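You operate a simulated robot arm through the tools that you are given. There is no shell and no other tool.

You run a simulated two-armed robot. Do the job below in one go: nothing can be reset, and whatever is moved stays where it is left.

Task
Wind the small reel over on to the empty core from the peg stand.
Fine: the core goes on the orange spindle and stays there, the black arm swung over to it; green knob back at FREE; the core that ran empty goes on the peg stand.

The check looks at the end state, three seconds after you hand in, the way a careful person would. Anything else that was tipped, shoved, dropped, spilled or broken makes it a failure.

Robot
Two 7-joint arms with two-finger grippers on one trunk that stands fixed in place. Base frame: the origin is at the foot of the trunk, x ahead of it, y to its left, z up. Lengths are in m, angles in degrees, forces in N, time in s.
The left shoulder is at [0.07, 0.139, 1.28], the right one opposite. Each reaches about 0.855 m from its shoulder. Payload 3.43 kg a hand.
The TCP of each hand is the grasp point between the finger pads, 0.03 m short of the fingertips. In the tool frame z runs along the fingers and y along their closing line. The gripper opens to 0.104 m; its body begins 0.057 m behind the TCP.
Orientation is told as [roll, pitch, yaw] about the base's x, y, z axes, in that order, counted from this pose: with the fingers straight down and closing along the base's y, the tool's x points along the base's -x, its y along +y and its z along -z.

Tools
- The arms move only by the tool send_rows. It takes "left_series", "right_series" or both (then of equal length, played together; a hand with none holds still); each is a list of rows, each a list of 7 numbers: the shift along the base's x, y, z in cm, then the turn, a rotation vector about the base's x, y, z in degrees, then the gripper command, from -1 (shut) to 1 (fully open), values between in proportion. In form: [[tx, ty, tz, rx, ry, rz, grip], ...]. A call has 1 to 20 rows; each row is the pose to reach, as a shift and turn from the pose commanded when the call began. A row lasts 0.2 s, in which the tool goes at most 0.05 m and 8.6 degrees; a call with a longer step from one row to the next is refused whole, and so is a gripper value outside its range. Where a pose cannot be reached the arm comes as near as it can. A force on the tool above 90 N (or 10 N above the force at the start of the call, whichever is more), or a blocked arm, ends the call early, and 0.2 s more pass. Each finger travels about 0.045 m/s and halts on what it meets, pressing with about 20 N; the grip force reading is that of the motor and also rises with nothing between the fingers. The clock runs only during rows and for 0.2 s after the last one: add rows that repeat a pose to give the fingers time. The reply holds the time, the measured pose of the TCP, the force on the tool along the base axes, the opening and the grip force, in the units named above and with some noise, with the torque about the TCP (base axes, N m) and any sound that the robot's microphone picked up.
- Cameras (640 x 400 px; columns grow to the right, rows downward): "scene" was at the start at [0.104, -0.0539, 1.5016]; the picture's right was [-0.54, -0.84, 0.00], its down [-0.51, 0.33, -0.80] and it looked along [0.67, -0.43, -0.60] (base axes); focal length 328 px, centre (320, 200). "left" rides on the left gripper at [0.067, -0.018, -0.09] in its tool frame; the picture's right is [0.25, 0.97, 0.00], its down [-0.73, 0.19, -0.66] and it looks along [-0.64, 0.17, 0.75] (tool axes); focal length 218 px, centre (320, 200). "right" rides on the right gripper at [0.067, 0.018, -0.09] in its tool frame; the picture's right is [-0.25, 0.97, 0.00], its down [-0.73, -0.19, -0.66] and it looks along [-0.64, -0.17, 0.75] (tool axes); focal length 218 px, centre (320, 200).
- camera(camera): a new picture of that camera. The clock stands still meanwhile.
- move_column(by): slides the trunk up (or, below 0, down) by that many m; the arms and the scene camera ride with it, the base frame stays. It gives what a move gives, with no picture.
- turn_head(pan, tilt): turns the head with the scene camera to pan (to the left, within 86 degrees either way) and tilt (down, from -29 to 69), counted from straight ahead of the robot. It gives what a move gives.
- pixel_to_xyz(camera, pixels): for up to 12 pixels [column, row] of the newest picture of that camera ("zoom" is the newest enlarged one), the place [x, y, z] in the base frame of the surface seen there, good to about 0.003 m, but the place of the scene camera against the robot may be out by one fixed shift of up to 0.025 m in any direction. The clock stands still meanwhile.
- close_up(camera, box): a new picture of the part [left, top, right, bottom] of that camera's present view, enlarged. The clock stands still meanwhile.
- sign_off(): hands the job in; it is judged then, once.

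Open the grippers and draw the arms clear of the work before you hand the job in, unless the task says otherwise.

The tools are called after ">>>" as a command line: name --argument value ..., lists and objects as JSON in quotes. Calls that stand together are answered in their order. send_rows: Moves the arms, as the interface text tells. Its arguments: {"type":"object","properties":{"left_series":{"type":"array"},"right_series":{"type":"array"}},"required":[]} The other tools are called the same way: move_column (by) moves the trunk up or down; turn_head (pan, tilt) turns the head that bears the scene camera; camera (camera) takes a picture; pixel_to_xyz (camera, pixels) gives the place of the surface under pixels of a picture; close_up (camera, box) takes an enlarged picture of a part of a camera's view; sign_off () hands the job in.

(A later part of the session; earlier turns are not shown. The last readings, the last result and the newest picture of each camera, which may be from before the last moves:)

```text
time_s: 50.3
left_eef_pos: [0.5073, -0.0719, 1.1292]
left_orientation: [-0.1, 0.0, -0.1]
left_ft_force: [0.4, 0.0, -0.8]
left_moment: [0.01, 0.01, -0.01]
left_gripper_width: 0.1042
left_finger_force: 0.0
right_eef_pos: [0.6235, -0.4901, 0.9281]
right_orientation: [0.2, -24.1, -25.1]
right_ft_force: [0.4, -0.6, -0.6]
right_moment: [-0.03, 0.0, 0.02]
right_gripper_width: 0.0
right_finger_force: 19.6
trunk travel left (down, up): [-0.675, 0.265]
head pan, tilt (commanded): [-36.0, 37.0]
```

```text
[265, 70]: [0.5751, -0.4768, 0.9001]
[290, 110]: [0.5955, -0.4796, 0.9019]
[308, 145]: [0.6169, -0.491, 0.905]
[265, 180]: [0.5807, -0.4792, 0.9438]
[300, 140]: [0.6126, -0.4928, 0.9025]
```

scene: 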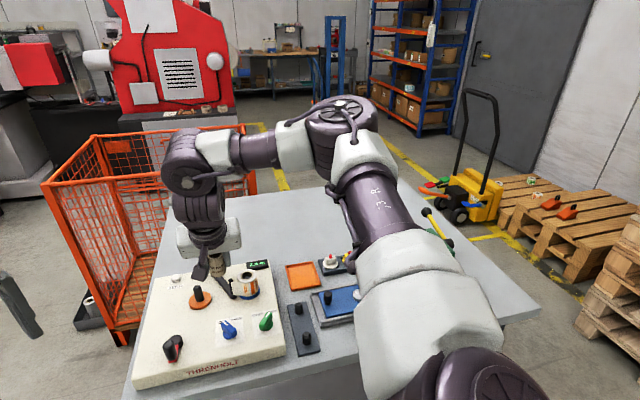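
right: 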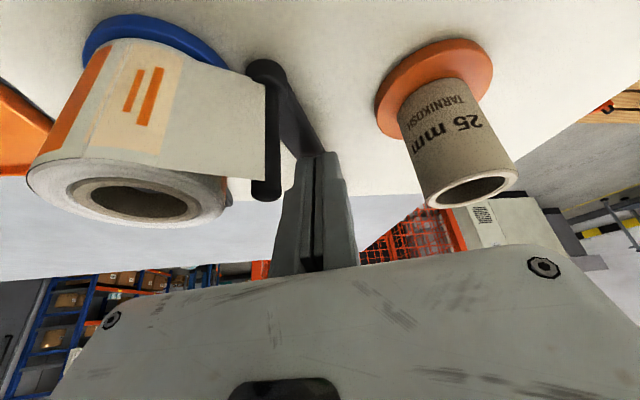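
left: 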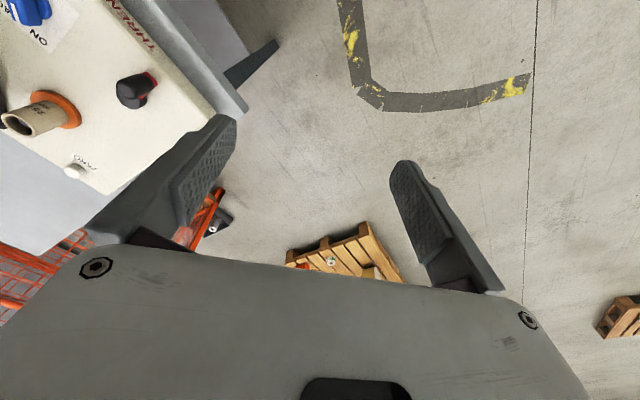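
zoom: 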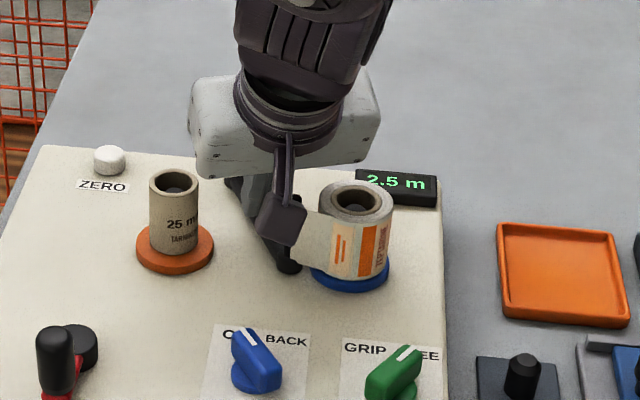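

Bar points measured still lie on the original line: my tips passed just over the bar's top. I go back, lower 0.9 cm, and push again.

>>> send_rows --right_series '[[-0.5, -1.5, 0.2, 0, 0, 0, -1], [-1.04, -3, 0, 0, 0, 0, -1], [-1.04, -3, -0.9, 0, 0, 0, -1], [-1.04, -3, -0.9, 0, 0, 0, -1], [-0.9, -2.6, -0.9, 0, 0, 0, -1], [-0.76, -2.2, -0.9, 0, 0, 0, -1], [-0.62, -1.8, -0.9, 0, 0, 0, -1], [-0.52, -1.5, -0.9, 0, 0, 0, -1], [-0.4, -1.15, -0.9, 0, 0, 0, -1], [-0.4, -1.15, -0.9, 0, 0, 0, -1]]'

>>> camera --camera "right"

>>> close_up --camera "scene" --box '[300, 140, 420, 250]'

```text
time_s: 52.5
left_eef_pos: [0.5048, -0.0778, 1.1291]
left_orientation: [0.3, -0.2, -0.1]
left_ft_force: [0.3, 0.1, 1.2]
left_moment: [-0.05, 0.01, 0.02]
left_gripper_width: 0.1039
left_finger_force: 0.1
right_eef_pos: [0.6135, -0.5142, 0.9181]
right_orientation: [-0.3, -24.3, -25.7]
right_ft_force: [-20.1, -44.9, 24.4]
right_moment: [-0.11, 0.39, 0.29]
right_gripper_width: 0.0002
right_finger_force: 20.1
trunk travel left (down, up): [-0.675, 0.265]
head pan, tilt (commanded): [-36.0, 37.0]
```

```text
taken
```

right: 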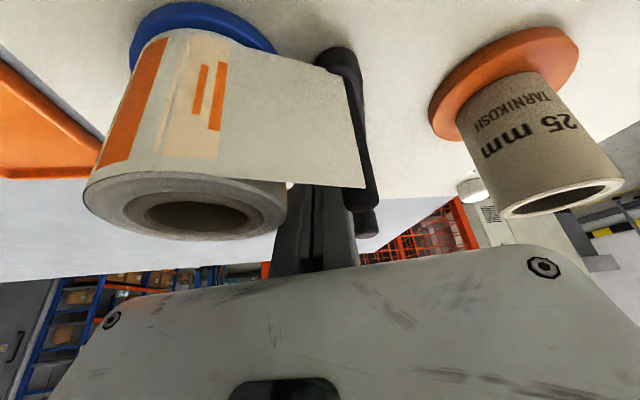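

```text
3.64 times, centred on (360, 195) of scene
```

zoom: 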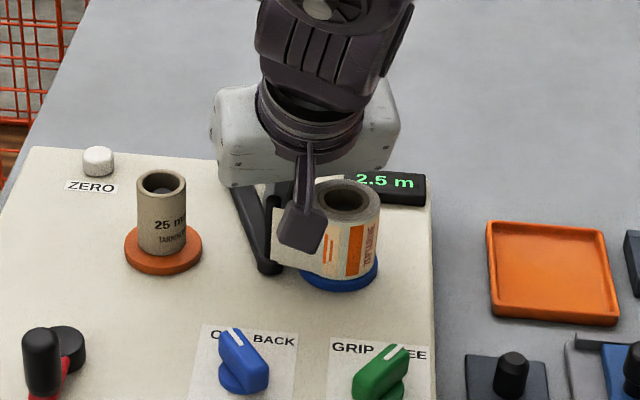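

The bar did not yield at ~50 N sideways force, so I back off at once to relieve it.

>>> send_rows --right_series '[[-0.2, -0.5, 0.2, 0, 0, 0, -1], [-0.5, -1.4, 0.4, 0, 0, 0, -1], [-0.7, -2.1, 0.6, 0, 0, 0, -1], [-0.7, -2.1, 0.6, 0, 0, 0, -1]]'

>>> camera --camera "right"

>>> close_up --camera "scene" --box '[260, 140, 420, 290]'

```text
time_s: 53.5
left_eef_pos: [0.5069, -0.0743, 1.1291]
left_orientation: [0.0, 0.1, 0.0]
left_ft_force: [1.1, -0.2, 0.0]
left_moment: [0.02, 0.01, 0.01]
left_gripper_width: 0.1041
left_finger_force: 0.0
right_eef_pos: [0.6126, -0.5226, 0.9255]
right_orientation: [0.3, -24.1, -25.1]
right_ft_force: [0.2, 0.6, 0.2]
right_moment: [-0.01, 0.0, 0.02]
right_gripper_width: 0.0002
right_finger_force: 20.4
trunk travel left (down, up): [-0.675, 0.265]
head pan, tilt (commanded): [-36.0, 37.0]
```

```text
taken
```

right: 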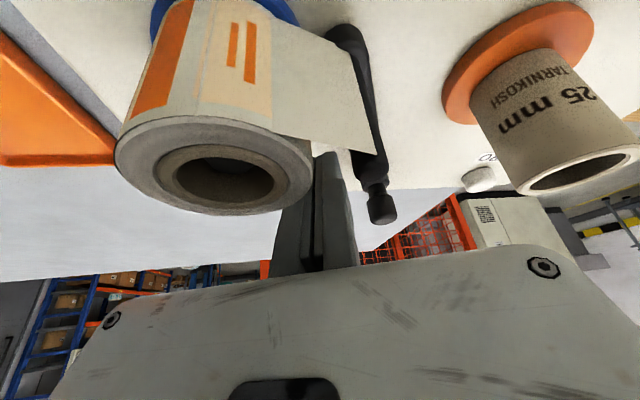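

```text
2.67 times, centred on (340, 215) of scene
```

zoom: 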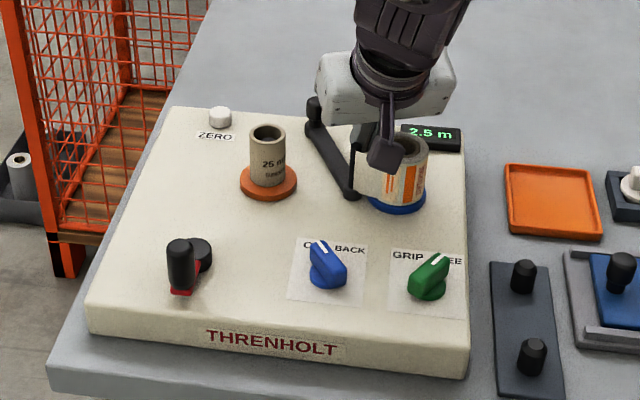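

Everything is still in place. I check whether the arm turned at all by measuring its ends now in the wrist view (near end px 345,45; knob px 380,205).

>>> pixel_to_xyz --camera "right" --pixels '[[345, 40], [365, 90], [372, 150], [378, 180], [381, 205], [366, 130], [355, 60]]'

>>> close_up --camera "right" --box '[300, 10, 420, 230]'

```text
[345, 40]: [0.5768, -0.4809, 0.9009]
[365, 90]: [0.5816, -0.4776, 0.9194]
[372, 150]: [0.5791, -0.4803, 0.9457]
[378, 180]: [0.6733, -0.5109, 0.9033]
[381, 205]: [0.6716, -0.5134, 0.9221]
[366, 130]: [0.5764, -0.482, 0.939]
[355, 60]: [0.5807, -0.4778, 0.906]
```

```text
1.82 times, centred on (360, 120) of right
```

zoom: 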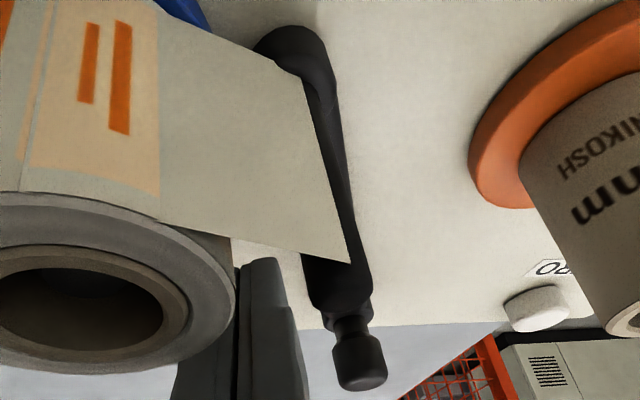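

The arm is unmoved; likely the finger pressed the post (hinge end), which suggests the knob end is the free end. I'll push the knob instead: raise first, then tilt more (35°) and move to the knob's right side, above it.

>>> send_rows --right_series '[[0, 0, 2.5, 0, 0, 0, -1], [0, 0, 5, 0, 0, 0, -1], [0, 0, 7.5, 0, 0, 0, -1]]'

>>> send_rows --right_series '[[1.2, -0.5, 0, -2.3, -5, 0, -1], [2.4, -1, 0, -4.65, -9.97, 0, -1], [3.4, -1.4, 0, -4.65, -9.97, 0, -1], [3.4, -1.4, 0, -4.65, -9.97, 0, -1]]'

>>> camera --camera "right"

>>> close_up --camera "scene" --box '[280, 100, 420, 250]'

```text
time_s: 54.3
left_eef_pos: [0.5071, -0.0731, 1.1289]
left_orientation: [-0.1, 0.0, 0.1]
left_ft_force: [-0.3, 0.1, 0.4]
left_moment: [-0.01, 0.0, 0.03]
left_gripper_width: 0.1041
left_finger_force: 0.1
right_eef_pos: [0.6109, -0.5228, 1.0017]
right_orientation: [0.0, -24.1, -25.2]
right_ft_force: [-0.7, -1.0, 0.2]
right_moment: [-0.02, 0.01, 0.0]
right_gripper_width: 0.0
right_finger_force: 19.8
trunk travel left (down, up): [-0.675, 0.265]
head pan, tilt (commanded): [-36.0, 37.0]
```

```text
time_s: 55.3
left_eef_pos: [0.5073, -0.0726, 1.1284]
left_orientation: [0.0, 0.0, 0.0]
left_ft_force: [0.6, -0.1, -0.3]
left_moment: [0.04, -0.04, -0.02]
left_gripper_width: 0.1041
left_finger_force: 0.1
right_eef_pos: [0.646, -0.5356, 1.0008]
right_orientation: [0.1, -35.1, -25.1]
right_ft_force: [0.3, 0.1, 0.4]
right_moment: [0.0, -0.03, -0.01]
right_gripper_width: 0.0
right_finger_force: 19.7
trunk travel left (down, up): [-0.675, 0.265]
head pan, tilt (commanded): [-36.0, 37.0]
```

```text
taken
```

right: 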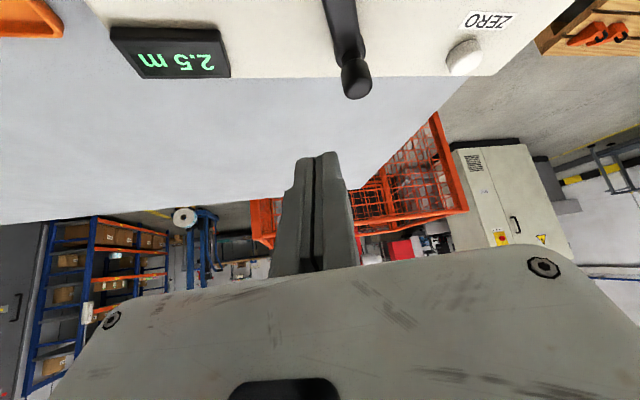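

```text
2.67 times, centred on (350, 175) of scene
```

zoom: 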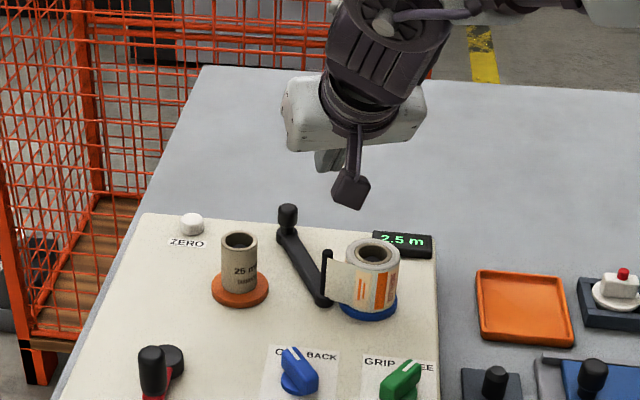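

The hand is tilted 35° and above/right of the knob (px 356,80). I measure the knob's position.

>>> pixel_to_xyz --camera "right" --pixels '[[356, 86], [345, 80], [369, 80], [350, 50], [354, 66], [320, 156], [307, 158], [333, 158]]'

>>> close_up --camera "right" --box '[310, 0, 410, 110]'

```text
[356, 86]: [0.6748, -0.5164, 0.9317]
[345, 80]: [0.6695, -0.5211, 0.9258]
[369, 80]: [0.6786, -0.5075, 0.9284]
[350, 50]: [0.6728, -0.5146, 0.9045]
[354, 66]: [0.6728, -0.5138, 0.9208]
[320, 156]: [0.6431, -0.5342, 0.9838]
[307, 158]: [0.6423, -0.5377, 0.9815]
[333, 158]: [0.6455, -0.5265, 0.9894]
```

```text
3.64 times, centred on (360, 55) of right
```

zoom: 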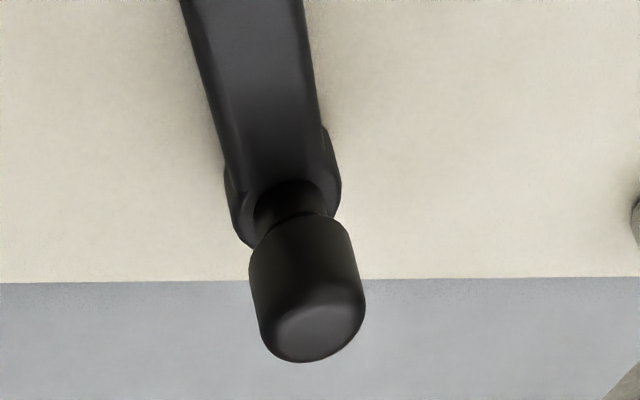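

Knob centre ≈(0.675,-0.515), z 0.91-0.933. I lower 6.3 cm with the tips on its right side and push gently 1 cm.

>>> send_rows --right_series '[[0, 0, -2, 0, 0, 0, -1], [0, 0, -4, 0, 0, 0, -1], [0, 0, -6.3, 0, 0, 0, -1], [0, 0, -6.3, 0, 0, 0, -1]]'

>>> camera --camera "right"

>>> close_up --camera "scene" --box '[280, 120, 420, 250]'

```text
time_s: 56.3
left_eef_pos: [0.5078, -0.0719, 1.1283]
left_orientation: [0.0, 0.1, 0.0]
left_ft_force: [0.2, -0.1, 0.9]
left_moment: [-0.01, -0.01, 0.01]
left_gripper_width: 0.1042
left_finger_force: 0.0
right_eef_pos: [0.6461, -0.5365, 0.9367]
right_orientation: [0.1, -35.0, -25.1]
right_ft_force: [0.9, -0.1, -0.1]
right_moment: [0.0, 0.02, 0.01]
right_gripper_width: 0.0
right_finger_force: 20.1
trunk travel left (down, up): [-0.675, 0.265]
head pan, tilt (commanded): [-36.0, 37.0]
```

```text
taken
```

right: 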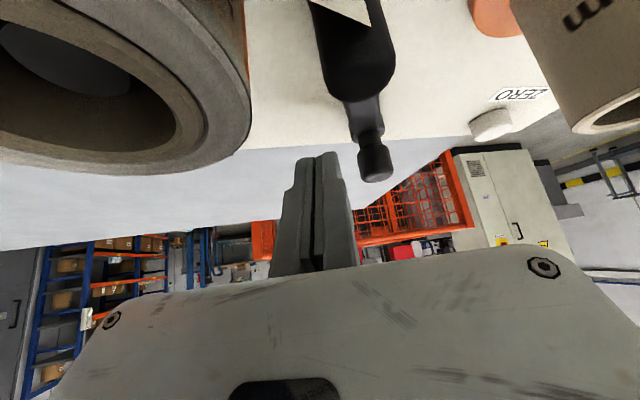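

```text
3.08 times, centred on (350, 185) of scene
```

zoom: 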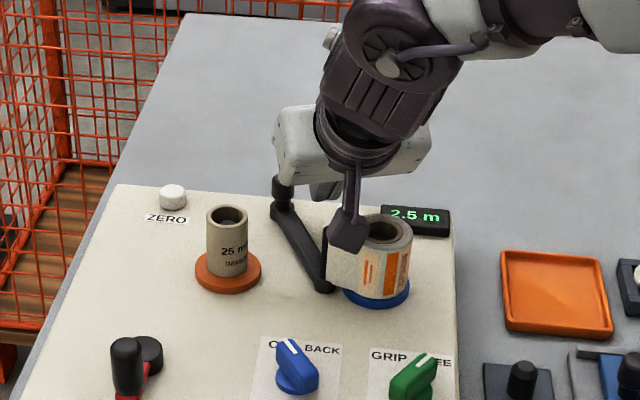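

The camera block sits close to the post, so I raise 0.8 cm (tips still overlap the knob) and push 1.2 cm along (0.33,0.94).

>>> send_rows --right_series '[[0, 0, 0.8, 0, 0, 0, -1], [0.13, 0.38, 0.8, 0, 0, 0, -1], [0.26, 0.76, 0.8, 0, 0, 0, -1], [0.39, 1.13, 0.8, 0, 0, 0, -1], [0.39, 1.13, 0.8, 0, 0, 0, -1]]'

>>> camera --camera "right"

>>> close_up --camera "scene" --box '[280, 120, 420, 250]'

```text
time_s: 57.5
left_eef_pos: [0.508, -0.0735, 1.1285]
left_orientation: [0.0, 0.0, -0.1]
left_ft_force: [0.2, -1.1, -0.6]
left_moment: [-0.01, 0.01, -0.01]
left_gripper_width: 0.1041
left_finger_force: 0.1
right_eef_pos: [0.6493, -0.5255, 0.9454]
right_orientation: [0.0, -35.1, -25.1]
right_ft_force: [0.0, -0.4, -1.0]
right_moment: [-0.01, 0.0, -0.03]
right_gripper_width: 0.0
right_finger_force: 19.7
trunk travel left (down, up): [-0.675, 0.265]
head pan, tilt (commanded): [-36.0, 37.0]
```

```text
taken
```

right: 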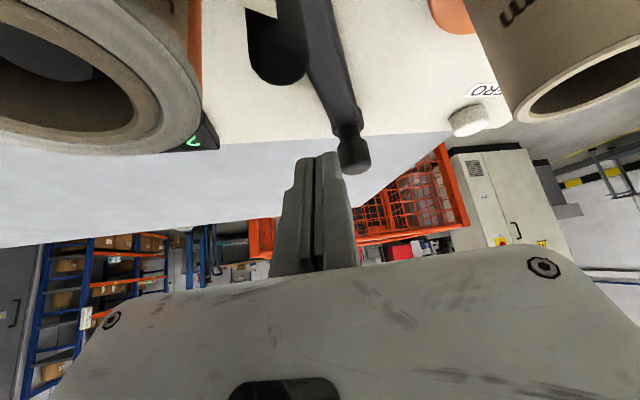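

```text
3.08 times, centred on (350, 185) of scene
```

zoom: 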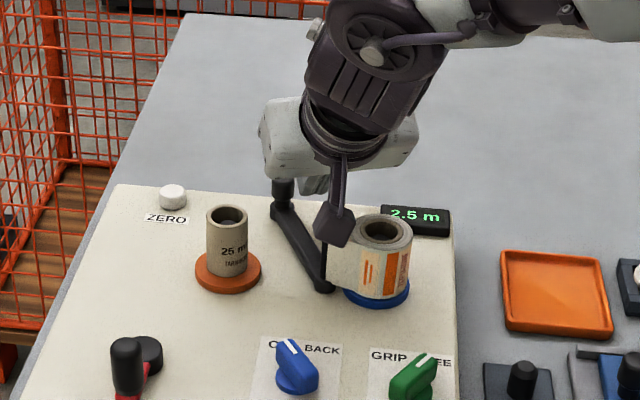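

Not yet touching. I push another 1 cm in small steps and watch the force.

>>> send_rows --right_series '[[0.1, 0.28, 0, 0, 0, 0, -1], [0.2, 0.57, 0, 0, 0, 0, -1], [0.33, 0.95, 0, 0, 0, 0, -1], [0.33, 0.95, 0, 0, 0, 0, -1]]'

>>> camera --camera "right"

>>> close_up --camera "scene" --box '[280, 120, 420, 250]'

```text
time_s: 58.5
left_eef_pos: [0.5082, -0.0731, 1.1286]
left_orientation: [0.0, 0.1, 0.0]
left_ft_force: [0.5, -0.3, -0.5]
left_moment: [0.0, 0.03, 0.03]
left_gripper_width: 0.104
left_finger_force: 0.2
right_eef_pos: [0.653, -0.5147, 0.9448]
right_orientation: [0.2, -35.0, -25.0]
right_ft_force: [0.7, 0.4, 0.2]
right_moment: [0.01, 0.0, -0.01]
right_gripper_width: 0.0001
right_finger_force: 20.0
trunk travel left (down, up): [-0.675, 0.265]
head pan, tilt (commanded): [-36.0, 37.0]
```

```text
taken
```

right: 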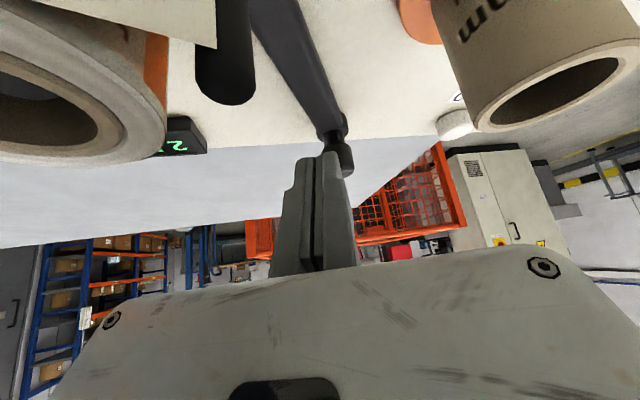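

```text
3.08 times, centred on (350, 185) of scene
```

zoom: 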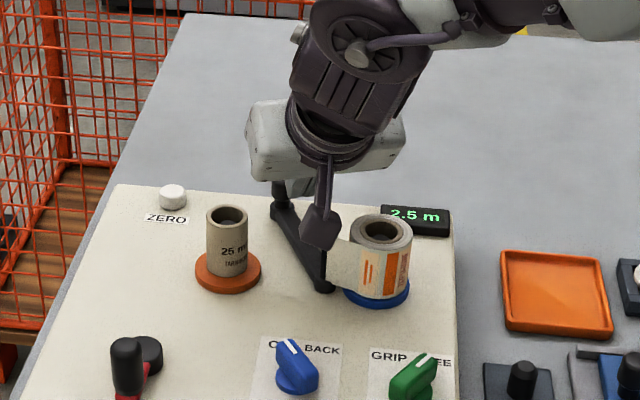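

Force is still ~0. I measure the knob/hub and bar to see whether the arm has started to move.

>>> pixel_to_xyz --camera "right" --pixels '[[332, 130], [344, 158], [310, 90], [285, 40], [230, 80], [222, 95], [340, 145]]'

>>> close_up --camera "right" --box '[260, 60, 400, 220]'

```text
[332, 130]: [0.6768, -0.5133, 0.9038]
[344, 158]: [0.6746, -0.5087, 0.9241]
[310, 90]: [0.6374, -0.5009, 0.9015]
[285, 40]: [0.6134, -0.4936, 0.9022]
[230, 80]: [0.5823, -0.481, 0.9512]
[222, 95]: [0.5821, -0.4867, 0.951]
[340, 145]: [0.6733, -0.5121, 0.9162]
```

```text
2.50 times, centred on (330, 140) of right
```

zoom: 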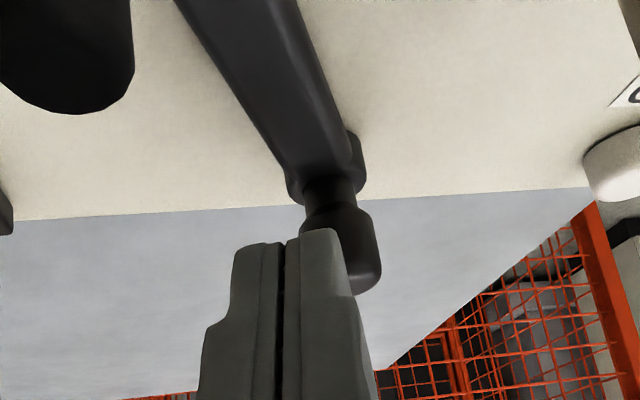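

The fingertips are just short of the knob on the near side. I back right 1.5 cm, go 1.2 cm further out, then push left again past the knob's position.

>>> send_rows --right_series '[[-0.3, -0.8, 0, 0, 0, 0, -1], [-0.6, -1.6, 0, 0, 0, 0, -1], [0, -1.9, 0, 0, 0, 0, -1], [0.6, -2.15, 0, 0, 0, 0, -1], [0.8, -1.6, 0, 0, 0, 0, -1], [0.95, -1.1, 0, 0, 0, 0, -1], [1.05, -0.7, 0, 0, 0, 0, -1], [1.15, -0.4, 0, 0, 0, 0, -1], [1.15, -0.4, 0, 0, 0, 0, -1]]'

>>> camera --camera "right"

>>> close_up --camera "scene" --box '[280, 120, 420, 250]'

```text
time_s: 60.5
left_eef_pos: [0.5045, -0.0783, 1.1286]
left_orientation: [0.3, -0.1, 0.0]
left_ft_force: [-0.2, -0.2, -0.7]
left_moment: [-0.02, -0.01, 0.03]
left_gripper_width: 0.1039
left_finger_force: 0.0
right_eef_pos: [0.661, -0.5302, 0.9457]
right_orientation: [0.0, -35.3, -25.6]
right_ft_force: [-7.3, -38.2, 10.8]
right_moment: [-0.58, -0.03, -0.58]
right_gripper_width: 0.0002
right_finger_force: 19.3
trunk travel left (down, up): [-0.675, 0.265]
head pan, tilt (commanded): [-36.0, 37.0]
```

```text
taken
```

right: 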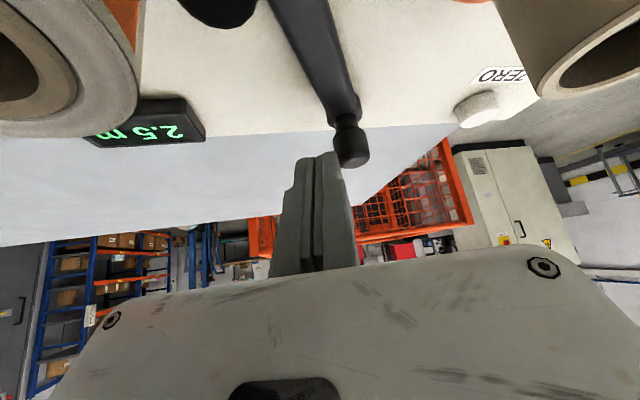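

```text
3.08 times, centred on (350, 185) of scene
```

zoom: 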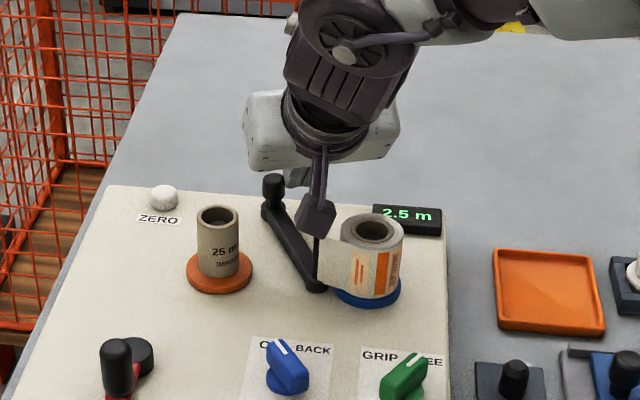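

The knob took 39 N without moving, so pushing there isn't right either. I back off and raise the hand to inspect the arm closely.

>>> send_rows --right_series '[[-0.3, -0.8, 0, 0, 0, 0, -1], [-0.6, -1.6, 0.5, 0, 0, 0, -1], [-0.8, -2, 3, 0, 0, 0, -1], [-1.5, -1, 6, 0, 0, 0, -1], [-3, 0, 9, 0, 0, 0, -1], [-5, 0, 10, 0, 0, 0, -1], [-5, 0, 10, 0, 0, 0, -1]]'

>>> camera --camera "right"

>>> close_up --camera "scene" --box '[320, 180, 390, 240]'

```text
time_s: 62.1
left_eef_pos: [0.5082, -0.0726, 1.1283]
left_orientation: [-0.1, 0.1, 0.0]
left_ft_force: [-0.1, 0.0, 0.8]
left_moment: [0.02, 0.01, -0.01]
left_gripper_width: 0.1038
left_finger_force: 0.0
right_eef_pos: [0.6141, -0.5202, 1.0438]
right_orientation: [0.0, -35.0, -25.0]
right_ft_force: [-1.0, 0.2, -0.3]
right_moment: [0.02, 0.0, -0.01]
right_gripper_width: 0.0
right_finger_force: 19.8
trunk travel left (down, up): [-0.675, 0.265]
head pan, tilt (commanded): [-36.0, 37.0]
```

```text
taken
```

right: 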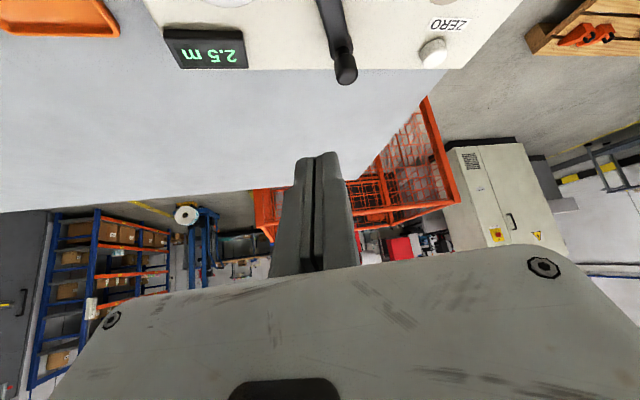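

```text
6.67 times, centred on (355, 210) of scene
```

zoom: 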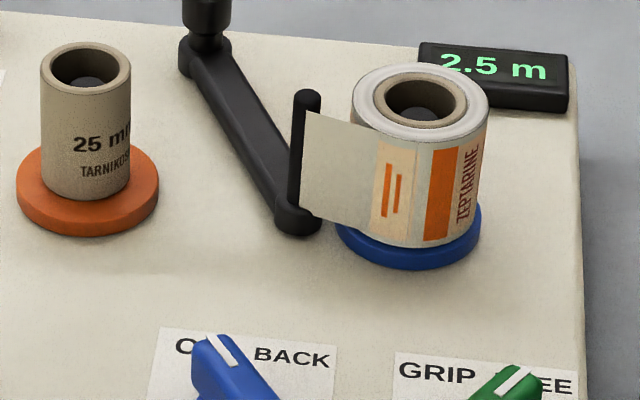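

The arm seems locked against plain pushing. I'll grasp the knob itself and probe how it gives; first I move above it with the fingers open 5 cm.

>>> send_rows --right_series '[[2, 0.3, 0, 0, 0, 0, -0.5], [4, 0.6, 0, 0, 0, 0, -0.04], [5.55, 0.8, 0, 0, 0, 0, -0.04], [5.55, 0.8, -3, 0, 0, 0, -0.04], [5.55, 0.8, -6, 0, 0, 0, -0.04], [5.55, 0.8, -6, 0, 0, 0, -0.04]]'

>>> camera --camera "right"

```text
time_s: 63.5
left_eef_pos: [0.5073, -0.0724, 1.1291]
left_orientation: [0.1, 0.0, 0.0]
left_ft_force: [-0.8, 0.0, -0.3]
left_moment: [-0.04, -0.01, 0.0]
left_gripper_width: 0.104
left_finger_force: 0.1
right_eef_pos: [0.6686, -0.511, 0.9862]
right_orientation: [0.1, -35.1, -25.1]
right_ft_force: [-0.3, -0.6, 0.7]
right_moment: [0.02, 0.05, 0.04]
right_gripper_width: 0.0498
right_finger_force: 0.2
trunk travel left (down, up): [-0.675, 0.265]
head pan, tilt (commanded): [-36.0, 37.0]
```

```text
taken
```

right: 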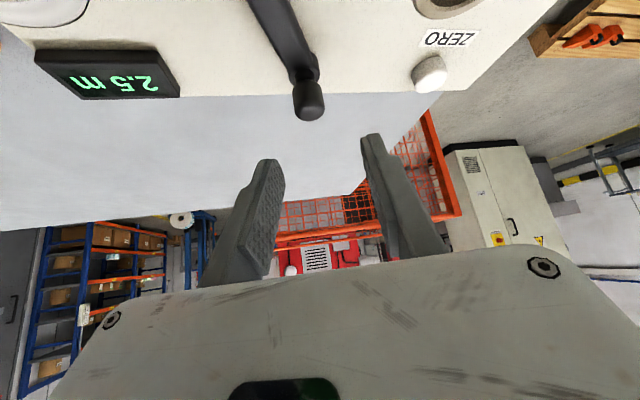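

The knob (px 309,105) is aligned between the fingers. I descend 5.1 cm and close on it.

>>> send_rows --right_series '[[0, 0, -2, 0, 0, 0, -0.04], [0, 0, -4, 0, 0, 0, -0.04], [0, 0, -5.1, 0, 0, 0, -0.04], [0, 0, -5.1, 0, 0, 0, -0.3], [0, 0, -5.1, 0, 0, 0, -0.8], [0, 0, -5.1, 0, 0, 0, -0.9], [0, 0, -5.1, 0, 0, 0, -0.9]]'

>>> camera --camera "right"

>>> close_up --camera "scene" --box '[280, 120, 420, 250]'

```text
time_s: 65.1
left_eef_pos: [0.5071, -0.0729, 1.1285]
left_orientation: [0.1, 0.0, 0.0]
left_ft_force: [0.5, 0.2, 0.3]
left_moment: [0.0, 0.01, -0.03]
left_gripper_width: 0.104
left_finger_force: 0.0
right_eef_pos: [0.6696, -0.5129, 0.9339]
right_orientation: [0.1, -35.0, -25.1]
right_ft_force: [-0.2, 0.5, -1.0]
right_moment: [-0.14, -0.25, 0.01]
right_gripper_width: 0.0196
right_finger_force: 45.2
trunk travel left (down, up): [-0.675, 0.265]
head pan, tilt (commanded): [-36.0, 37.0]
```

```text
taken
```

right: 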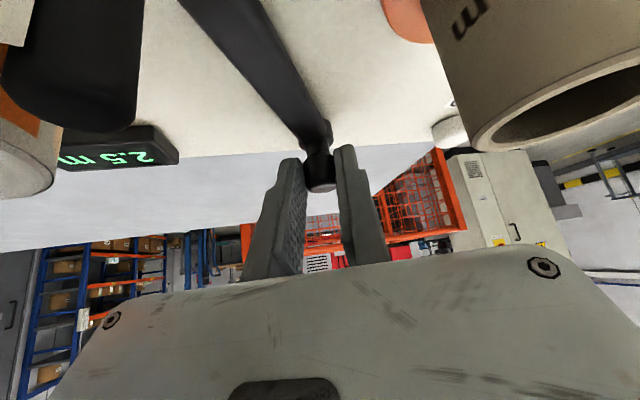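

```text
3.08 times, centred on (350, 185) of scene
```

zoom: 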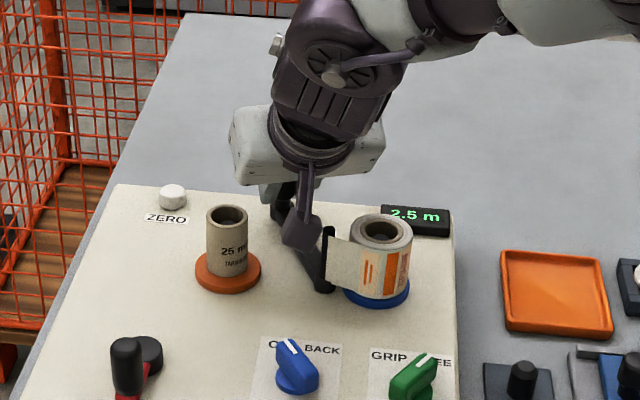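

The knob is gripped (19.6 mm). I test a gentle 5 mm lift and read force and displacement.

>>> send_rows --right_series '[[0, 0, 0.25, 0, 0, 0, -0.9], [0, 0, 0.5, 0, 0, 0, -0.9], [0, 0, 0.5, 0, 0, 0, -0.9]]'

```text
time_s: 65.9
left_eef_pos: [0.5104, -0.0756, 1.1266]
left_orientation: [0.1, 0.2, 0.0]
left_ft_force: [-0.2, 0.2, 0.0]
left_moment: [-0.01, 0.01, 0.01]
left_gripper_width: 0.1041
left_finger_force: 0.2
right_eef_pos: [0.6697, -0.5135, 0.933]
right_orientation: [0.0, -34.5, -25.0]
right_ft_force: [-6.1, 5.1, -21.8]
right_moment: [-0.17, -0.27, -0.13]
right_gripper_width: 0.0193
right_finger_force: 44.7
trunk travel left (down, up): [-0.675, 0.265]
head pan, tilt (commanded): [-36.0, 37.0]
```

Lifting is rigid (22 N, no motion). I go back and test a twist of the knob, -8° about vertical, then read the torque.

>>> send_rows --right_series '[[0, 0, -0.25, 0, 0, 0, -0.9], [0, 0, -0.5, 0, 0, 0, -0.9], [0, 0, -0.5, 0, 0, -4, -0.9], [0, 0, -0.5, 0, 0, -8, -0.9], [0, 0, -0.5, 0, 0, -8, -0.9]]'

>>> camera --camera "right"

>>> close_up --camera "scene" --box '[280, 120, 420, 250]'

```text
time_s: 67.1
left_eef_pos: [0.5069, -0.0744, 1.1285]
left_orientation: [0.1, 0.0, 0.0]
left_ft_force: [0.5, -0.2, 1.2]
left_moment: [0.02, -0.01, 0.05]
left_gripper_width: 0.1039
left_finger_force: 0.0
right_eef_pos: [0.6697, -0.5129, 0.9346]
right_orientation: [0.2, -35.2, -33.2]
right_ft_force: [-4.6, -5.1, -6.0]
right_moment: [-0.34, -0.34, 0.3]
right_gripper_width: 0.0193
right_finger_force: 44.5
trunk travel left (down, up): [-0.675, 0.265]
head pan, tilt (commanded): [-36.0, 37.0]
```

```text
taken
```

right: 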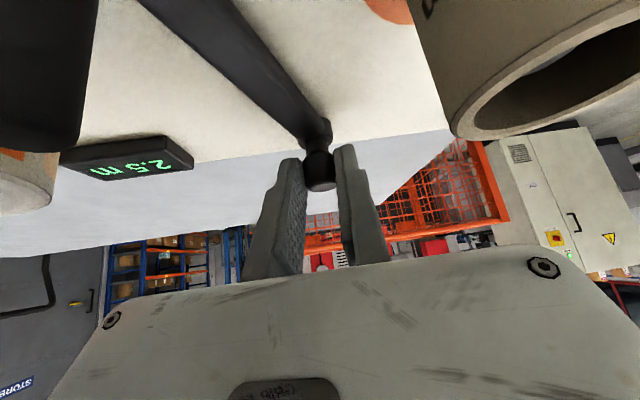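

```text
3.08 times, centred on (350, 185) of scene
```

zoom: 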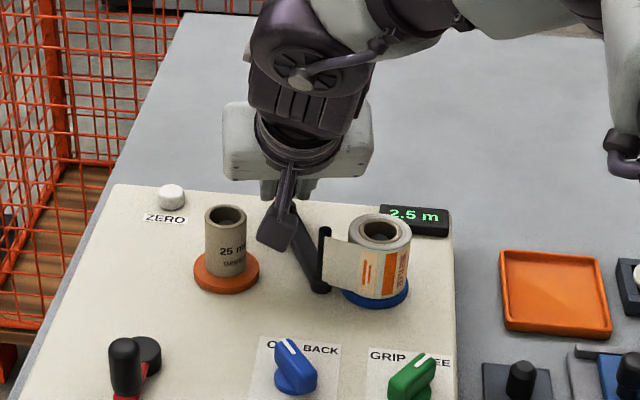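

The fingers only slipped round the knob (0.3 N·m, arm unmoved). I untwist and test 6 mm to the right (opposite direction) for compliance.

>>> send_rows --right_series '[[0, 0, 0, 0, 0, 4, -0.9], [0, 0, 0, 0, 0, 8, -0.9], [-0.1, -0.28, 0, 0, 0, 8, -0.9], [-0.2, -0.57, 0, 0, 0, 8, -0.9], [-0.2, -0.57, 0, 0, 0, 8, -0.9]]'

```text
time_s: 68.3
left_eef_pos: [0.5088, -0.0711, 1.1272]
left_orientation: [0.0, 0.1, 0.1]
left_ft_force: [-0.4, -0.9, 0.2]
left_moment: [0.0, 0.02, 0.01]
left_gripper_width: 0.104
left_finger_force: 0.1
right_eef_pos: [0.6694, -0.5159, 0.9347]
right_orientation: [0.2, -35.1, -25.1]
right_ft_force: [2.5, 6.1, -3.4]
right_moment: [0.28, 0.3, -0.3]
right_gripper_width: 0.0191
right_finger_force: 45.4
trunk travel left (down, up): [-0.675, 0.265]
head pan, tilt (commanded): [-36.0, 37.0]
```

It gave ~3 mm with only 6 N. I go a little further right (total 1.5 cm) to see if the arm moves that way.

>>> send_rows --right_series '[[-0.15, -0.43, 0, 0, 0, 0, -0.9], [-0.3, -0.85, 0, 0, 0, 0, -0.9], [-0.3, -0.85, 0, 0, 0, 0, -0.9]]'

>>> camera --camera "right"

>>> close_up --camera "scene" --box '[280, 120, 420, 250]'

```text
time_s: 69.1
left_eef_pos: [0.5081, -0.0721, 1.1277]
left_orientation: [0.0, 0.0, 0.0]
left_ft_force: [-1.2, -0.5, 0.5]
left_moment: [-0.01, 0.01, 0.0]
left_gripper_width: 0.104
left_finger_force: 0.1
right_eef_pos: [0.6651, -0.5269, 0.9352]
right_orientation: [-0.1, -35.2, -25.2]
right_ft_force: [5.4, 3.3, 0.9]
right_moment: [0.02, -0.29, -0.23]
right_gripper_width: 0.0192
right_finger_force: 44.7
trunk travel left (down, up): [-0.675, 0.265]
head pan, tilt (commanded): [-36.0, 37.0]
```

```text
taken
```

right: 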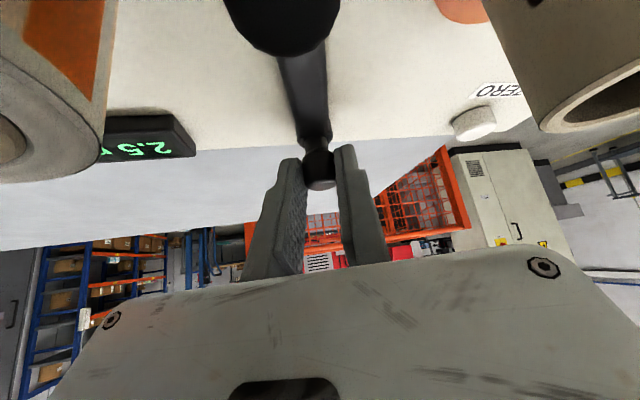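

```text
3.08 times, centred on (350, 185) of scene
```

zoom: 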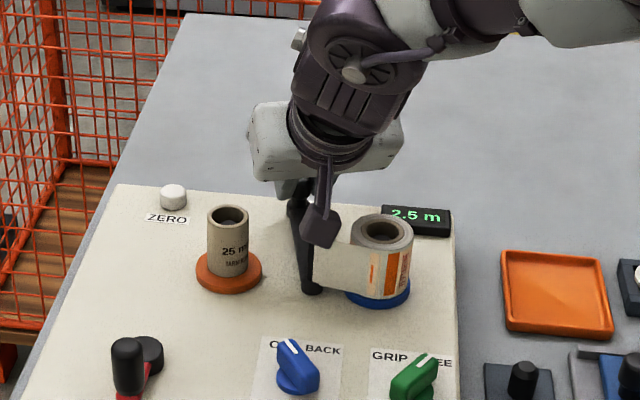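

The arm does swing: the knob goes right and the post end goes left toward the core (it pivots in between). I measure the bar now to find the pivot.

>>> pixel_to_xyz --camera "right" --pixels '[[283, 35], [300, 85], [310, 130], [318, 165], [295, 45], [280, 50]]'

>>> pixel_to_xyz --camera "zoom" --pixels '[[311, 288], [304, 240], [296, 210], [228, 215], [380, 230]]'

```text
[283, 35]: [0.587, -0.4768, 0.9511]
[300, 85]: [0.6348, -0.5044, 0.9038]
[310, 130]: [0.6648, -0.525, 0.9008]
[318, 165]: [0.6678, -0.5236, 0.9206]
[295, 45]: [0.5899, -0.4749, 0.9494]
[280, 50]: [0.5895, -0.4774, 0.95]
```

```text
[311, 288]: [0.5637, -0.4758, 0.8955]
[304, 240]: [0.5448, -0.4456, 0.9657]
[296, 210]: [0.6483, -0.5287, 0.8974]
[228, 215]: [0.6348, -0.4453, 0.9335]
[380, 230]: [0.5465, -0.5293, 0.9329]
```

Pivot ≈(0.619,-0.494), knob radius ≈6 cm; by symmetry the arm should turn about 45° in all. I keep moving the knob along its arc to about az -50° and check the force.

>>> send_rows --right_series '[[-0.35, -0.29, 0, 0, 0, 0, -0.9], [-0.73, -0.56, 0, 0, 0, 0, -0.9], [-1.02, -0.87, 0, 0, 0, 0, -0.9], [-1.33, -1.15, 0, 0, 0, 0, -0.9], [-1.33, -1.15, 0, 0, 0, 0, -0.9]]'

>>> camera --camera "right"

>>> close_up --camera "scene" --box '[280, 120, 420, 250]'

```text
time_s: 70.3
left_eef_pos: [0.5082, -0.0717, 1.1276]
left_orientation: [0.0, 0.1, 0.0]
left_ft_force: [0.1, -0.3, -0.3]
left_moment: [0.0, 0.04, -0.02]
left_gripper_width: 0.104
left_finger_force: 0.0
right_eef_pos: [0.6508, -0.5372, 0.9342]
right_orientation: [0.1, -35.1, -25.0]
right_ft_force: [8.5, -2.7, 8.5]
right_moment: [-0.07, 0.05, -0.27]
right_gripper_width: 0.0194
right_finger_force: 44.9
trunk travel left (down, up): [-0.675, 0.265]
head pan, tilt (commanded): [-36.0, 37.0]
```

```text
taken
```

right: 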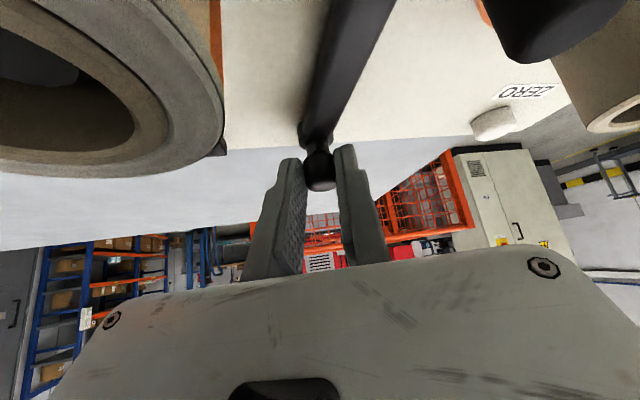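

```text
3.08 times, centred on (350, 185) of scene
```

zoom: 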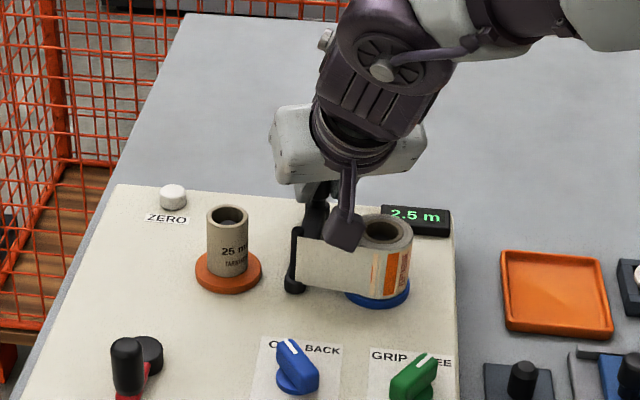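

The post end with the tail is swinging toward the core (zoom px 296,260). I continue along the arc to az ≈-65° watching the force.

>>> send_rows --right_series '[[-0.34, -0.25, 0, 0, 0, 0, -0.9], [-0.68, -0.49, 0, 0, 0, 0, -0.9], [-1.02, -0.69, 0, 0, 0, 0, -0.9], [-1.36, -0.86, 0, 0, 0, 0, -0.9], [-1.36, -0.86, 0, 0, 0, 0, -0.9]]'

>>> camera --camera "right"

>>> close_up --camera "scene" --box '[280, 120, 420, 250]'

```text
time_s: 71.5
left_eef_pos: [0.5077, -0.0706, 1.129]
left_orientation: [-0.2, -0.1, 0.0]
left_ft_force: [0.1, -0.3, 0.5]
left_moment: [0.02, 0.03, 0.0]
left_gripper_width: 0.1041
left_finger_force: 0.2
right_eef_pos: [0.635, -0.5448, 0.9354]
right_orientation: [0.1, -35.1, -25.0]
right_ft_force: [0.1, 3.6, 7.2]
right_moment: [0.13, 0.09, -0.06]
right_gripper_width: 0.019
right_finger_force: 45.4
trunk travel left (down, up): [-0.675, 0.265]
head pan, tilt (commanded): [-36.0, 37.0]
```

```text
taken
```

right: 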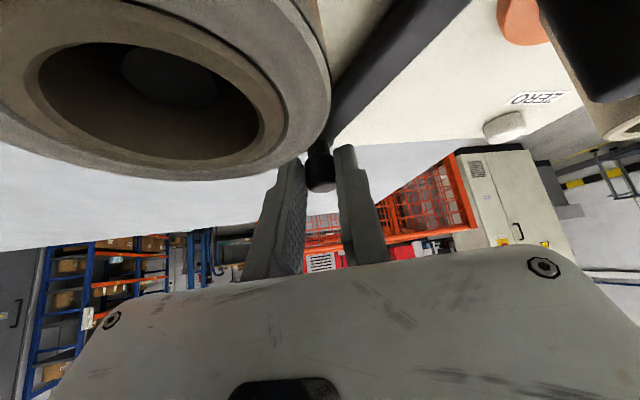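

```text
3.08 times, centred on (350, 185) of scene
```

zoom: 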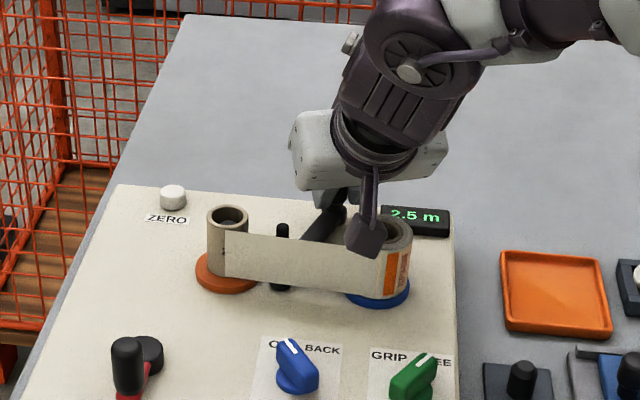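

The web now runs from the reel to the core on the orange spindle: the arm is over. I nudge it ~5° further to make sure it's fully across, watching force.

>>> send_rows --right_series '[[-0.25, -0.18, 0, 0, 0, 0, -0.9], [-0.5, -0.34, 0, 0, 0, 0, -0.9], [-0.5, -0.34, 0, 0, 0, 0, -0.9]]'

>>> close_up --camera "scene" --box '[280, 120, 420, 250]'

```text
time_s: 72.3
left_eef_pos: [0.5077, -0.0696, 1.1275]
left_orientation: [-0.1, -0.1, 0.0]
left_ft_force: [-0.1, 0.5, 1.2]
left_moment: [0.01, 0.0, 0.06]
left_gripper_width: 0.104
left_finger_force: 0.1
right_eef_pos: [0.6316, -0.5468, 0.9353]
right_orientation: [0.0, -35.0, -25.0]
right_ft_force: [-0.1, 11.1, 0.8]
right_moment: [0.0, -0.8, -0.14]
right_gripper_width: 0.0194
right_finger_force: 44.7
trunk travel left (down, up): [-0.675, 0.265]
head pan, tilt (commanded): [-36.0, 37.0]
```

```text
3.08 times, centred on (350, 185) of scene
```

zoom: 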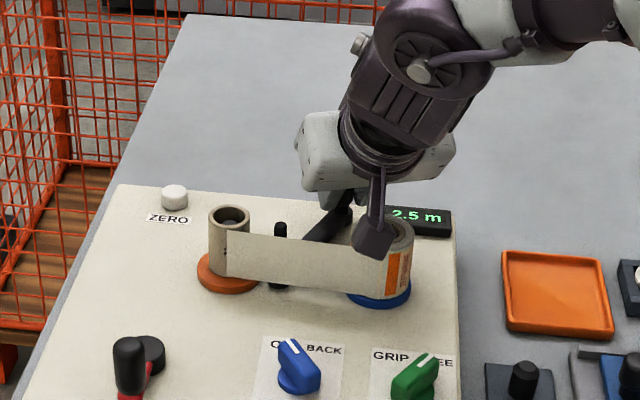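

Resistance is rising (11 N), so it's at its stop. I relax 2 mm, open the fingers and rise straight up.

>>> send_rows --right_series '[[0.2, 0.2, 0, 0, 0, 0, -0.9], [0.2, 0.2, 0, 0, 0, 0, -0.4], [0.2, 0.2, 0, 0, 0, 0, -0.1], [0.2, 0.2, 0, 0, 0, 0, -0.1], [0.2, 0.2, 2, 0, 0, 0, -0.1], [0.2, 0.2, 5, 0, 0, 0, -0.1], [0.2, 0.2, 9, 0, 0, 0, -0.1], [-3, 1, 12, 0, 0, 0, -0.1], [-6, 2, 14, 0, 0, 0, -0.1], [-6, 2, 14, 0, 0, 0, -0.1]]'

>>> close_up --camera "scene" --box '[260, 150, 420, 290]'

>>> camera --camera "right"

```text
time_s: 74.5
left_eef_pos: [0.5094, -0.073, 1.1279]
left_orientation: [0.0, 0.2, 0.0]
left_ft_force: [0.2, 0.4, -0.1]
left_moment: [0.0, -0.02, 0.02]
left_gripper_width: 0.1041
left_finger_force: 0.0
right_eef_pos: [0.5727, -0.5294, 1.072]
right_orientation: [0.0, -35.0, -25.0]
right_ft_force: [0.6, -0.4, 0.3]
right_moment: [0.01, 0.01, -0.02]
right_gripper_width: 0.0465
right_finger_force: 0.1
trunk travel left (down, up): [-0.675, 0.265]
head pan, tilt (commanded): [-36.0, 37.0]
```

```text
2.86 times, centred on (340, 220) of scene
```

zoom: 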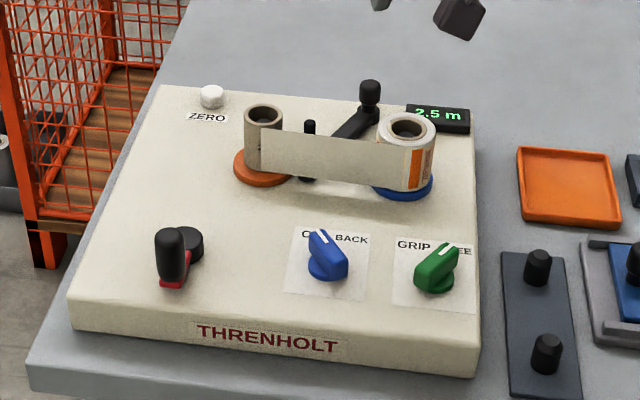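

```text
taken
```

right: 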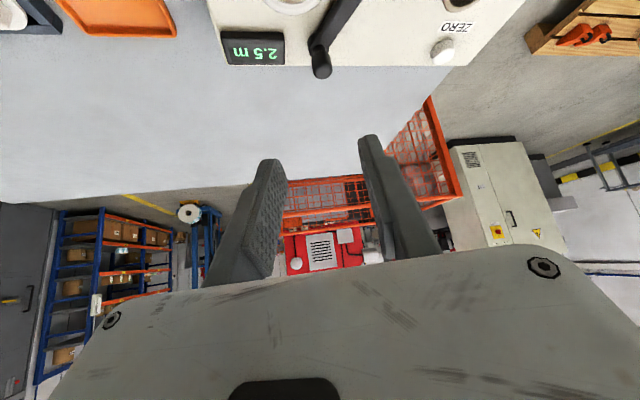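

The web is laid from reel to core and the arm is over. Next the green knob: I bring the hand back to vertical and above the knob (~0.45,-0.45) to look at it.

>>> send_rows --right_series '[[-2, 1.3, 0, 2.96, 6.34, 0, -0.1], [-4, 2.6, 0, 5.92, 12.7, 0, 0.2], [-6, 3.9, 0, 8.9, 19, 0, 0.4], [-8, 5.2, 0, 11.8, 25.4, 0, 0.5], [-10, 6.5, 0, 14.8, 31.7, 0, 0.5], [-12.3, 7.9, -1, 14.8, 31.7, 0, 0.5], [-12.3, 7.9, -4, 14.8, 31.7, 0, 0.5], [-12.3, 7.9, -4, 14.8, 31.7, 0, 0.5]]'

>>> camera --camera "right"

```text
time_s: 76.3
left_eef_pos: [0.5095, -0.0719, 1.1284]
left_orientation: [0.0, 0.0, 0.0]
left_ft_force: [-0.4, 0.2, 0.0]
left_moment: [-0.01, -0.02, -0.02]
left_gripper_width: 0.1043
left_finger_force: 0.1
right_eef_pos: [0.4498, -0.4505, 1.0335]
right_orientation: [0.0, -0.1, -25.0]
right_ft_force: [0.2, -1.4, 0.2]
right_moment: [0.0, -0.01, -0.02]
right_gripper_width: 0.0783
right_finger_force: 0.0
trunk travel left (down, up): [-0.675, 0.265]
head pan, tilt (commanded): [-36.0, 37.0]
```

```text
taken
```

right: 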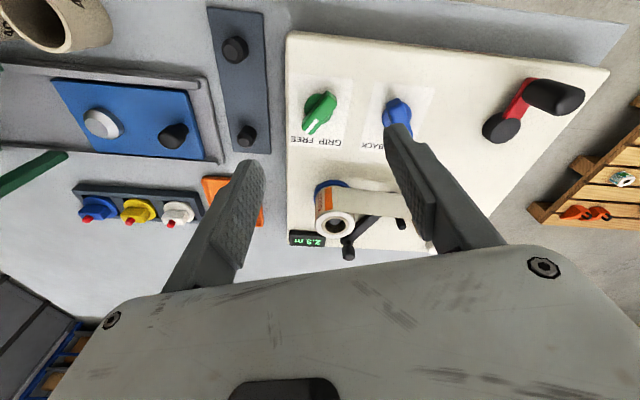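

Green knob is at px (320,110). I zoom on the knobs and measure them.

>>> close_up --camera "right" --box '[280, 70, 380, 155]'

>>> pixel_to_xyz --camera "zoom" --pixels '[[320, 200]]'

```text
4.71 times, centred on (330, 112) of right
```

zoom: 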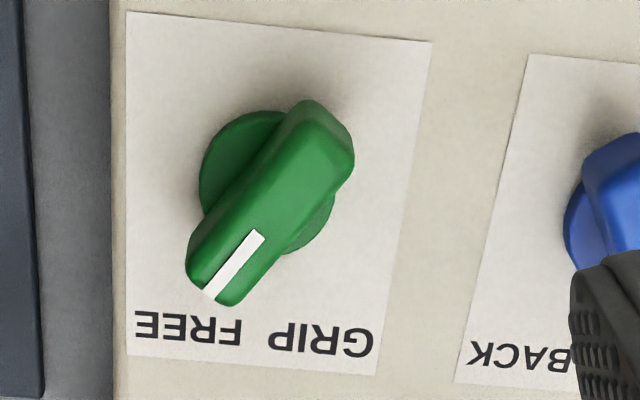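

```text
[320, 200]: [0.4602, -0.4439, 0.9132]
```

>>> pixel_to_xyz --camera "zoom" --pixels '[[215, 290], [325, 120], [270, 200], [235, 230], [300, 155], [245, 270], [190, 275], [350, 145], [235, 165], [320, 230], [160, 340], [350, 350]]'

```text
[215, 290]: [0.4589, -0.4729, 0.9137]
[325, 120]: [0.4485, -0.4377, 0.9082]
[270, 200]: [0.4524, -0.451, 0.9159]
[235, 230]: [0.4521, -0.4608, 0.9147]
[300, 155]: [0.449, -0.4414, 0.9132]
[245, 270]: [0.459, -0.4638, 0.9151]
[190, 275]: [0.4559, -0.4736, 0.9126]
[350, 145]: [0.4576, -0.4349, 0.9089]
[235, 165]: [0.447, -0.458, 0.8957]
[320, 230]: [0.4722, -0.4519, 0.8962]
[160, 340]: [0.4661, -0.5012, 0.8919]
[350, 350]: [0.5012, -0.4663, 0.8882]
```

Green knob: centre ≈(0.455,-0.454), top z 0.915, ridge pointing at az ≈-79° (FREE). I try turning the hand to yaw -79° here so the fingers can take the ridge squarely.

>>> send_rows --right_series '[[0, 0, 0, 0, 0, -7.8, 0.5], [0, 0, 0, 0, 0, -15.6, 0.3], [0, 0, 0, 0, 0, -23.4, 0.1], [0, 0, 0, 0, 0, -31.2, 0], [0, 0, 0, 0, 0, -39, 0], [0, 0, 0, 0, 0, -46.8, 0], [0, 0, 0, 0, 0, -54, 0], [0, 0, 0, 0, 0, -54, 0]]'

>>> camera --camera "right"

```text
time_s: 78.1
left_eef_pos: [0.5092, -0.0745, 1.1264]
left_orientation: [0.2, 0.0, 0.0]
left_ft_force: [0.1, -0.4, -0.3]
left_moment: [-0.01, -0.01, -0.06]
left_gripper_width: 0.1041
left_finger_force: 0.1
right_eef_pos: [0.4639, -0.5559, 1.0385]
right_orientation: [0.1, 0.0, -79.2]
right_ft_force: [0.8, -0.2, -0.2]
right_moment: [-0.01, -0.01, 0.0]
right_gripper_width: 0.0521
right_finger_force: 0.0
right hand out of reach, approached as far as the arm can: row 4, 5, 6, 7, 8
trunk travel left (down, up): [-0.675, 0.265]
head pan, tilt (commanded): [-36.0, 37.0]
```

```text
taken
```

right: 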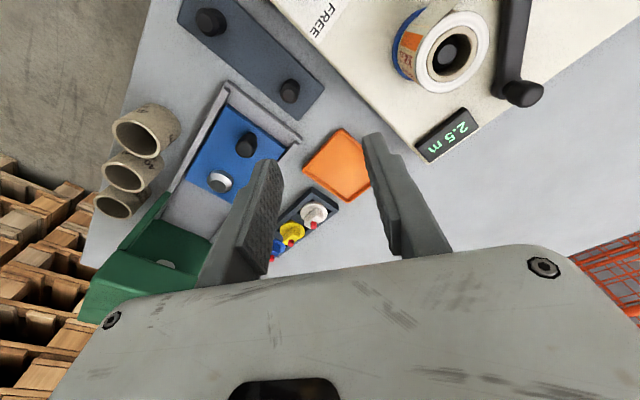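

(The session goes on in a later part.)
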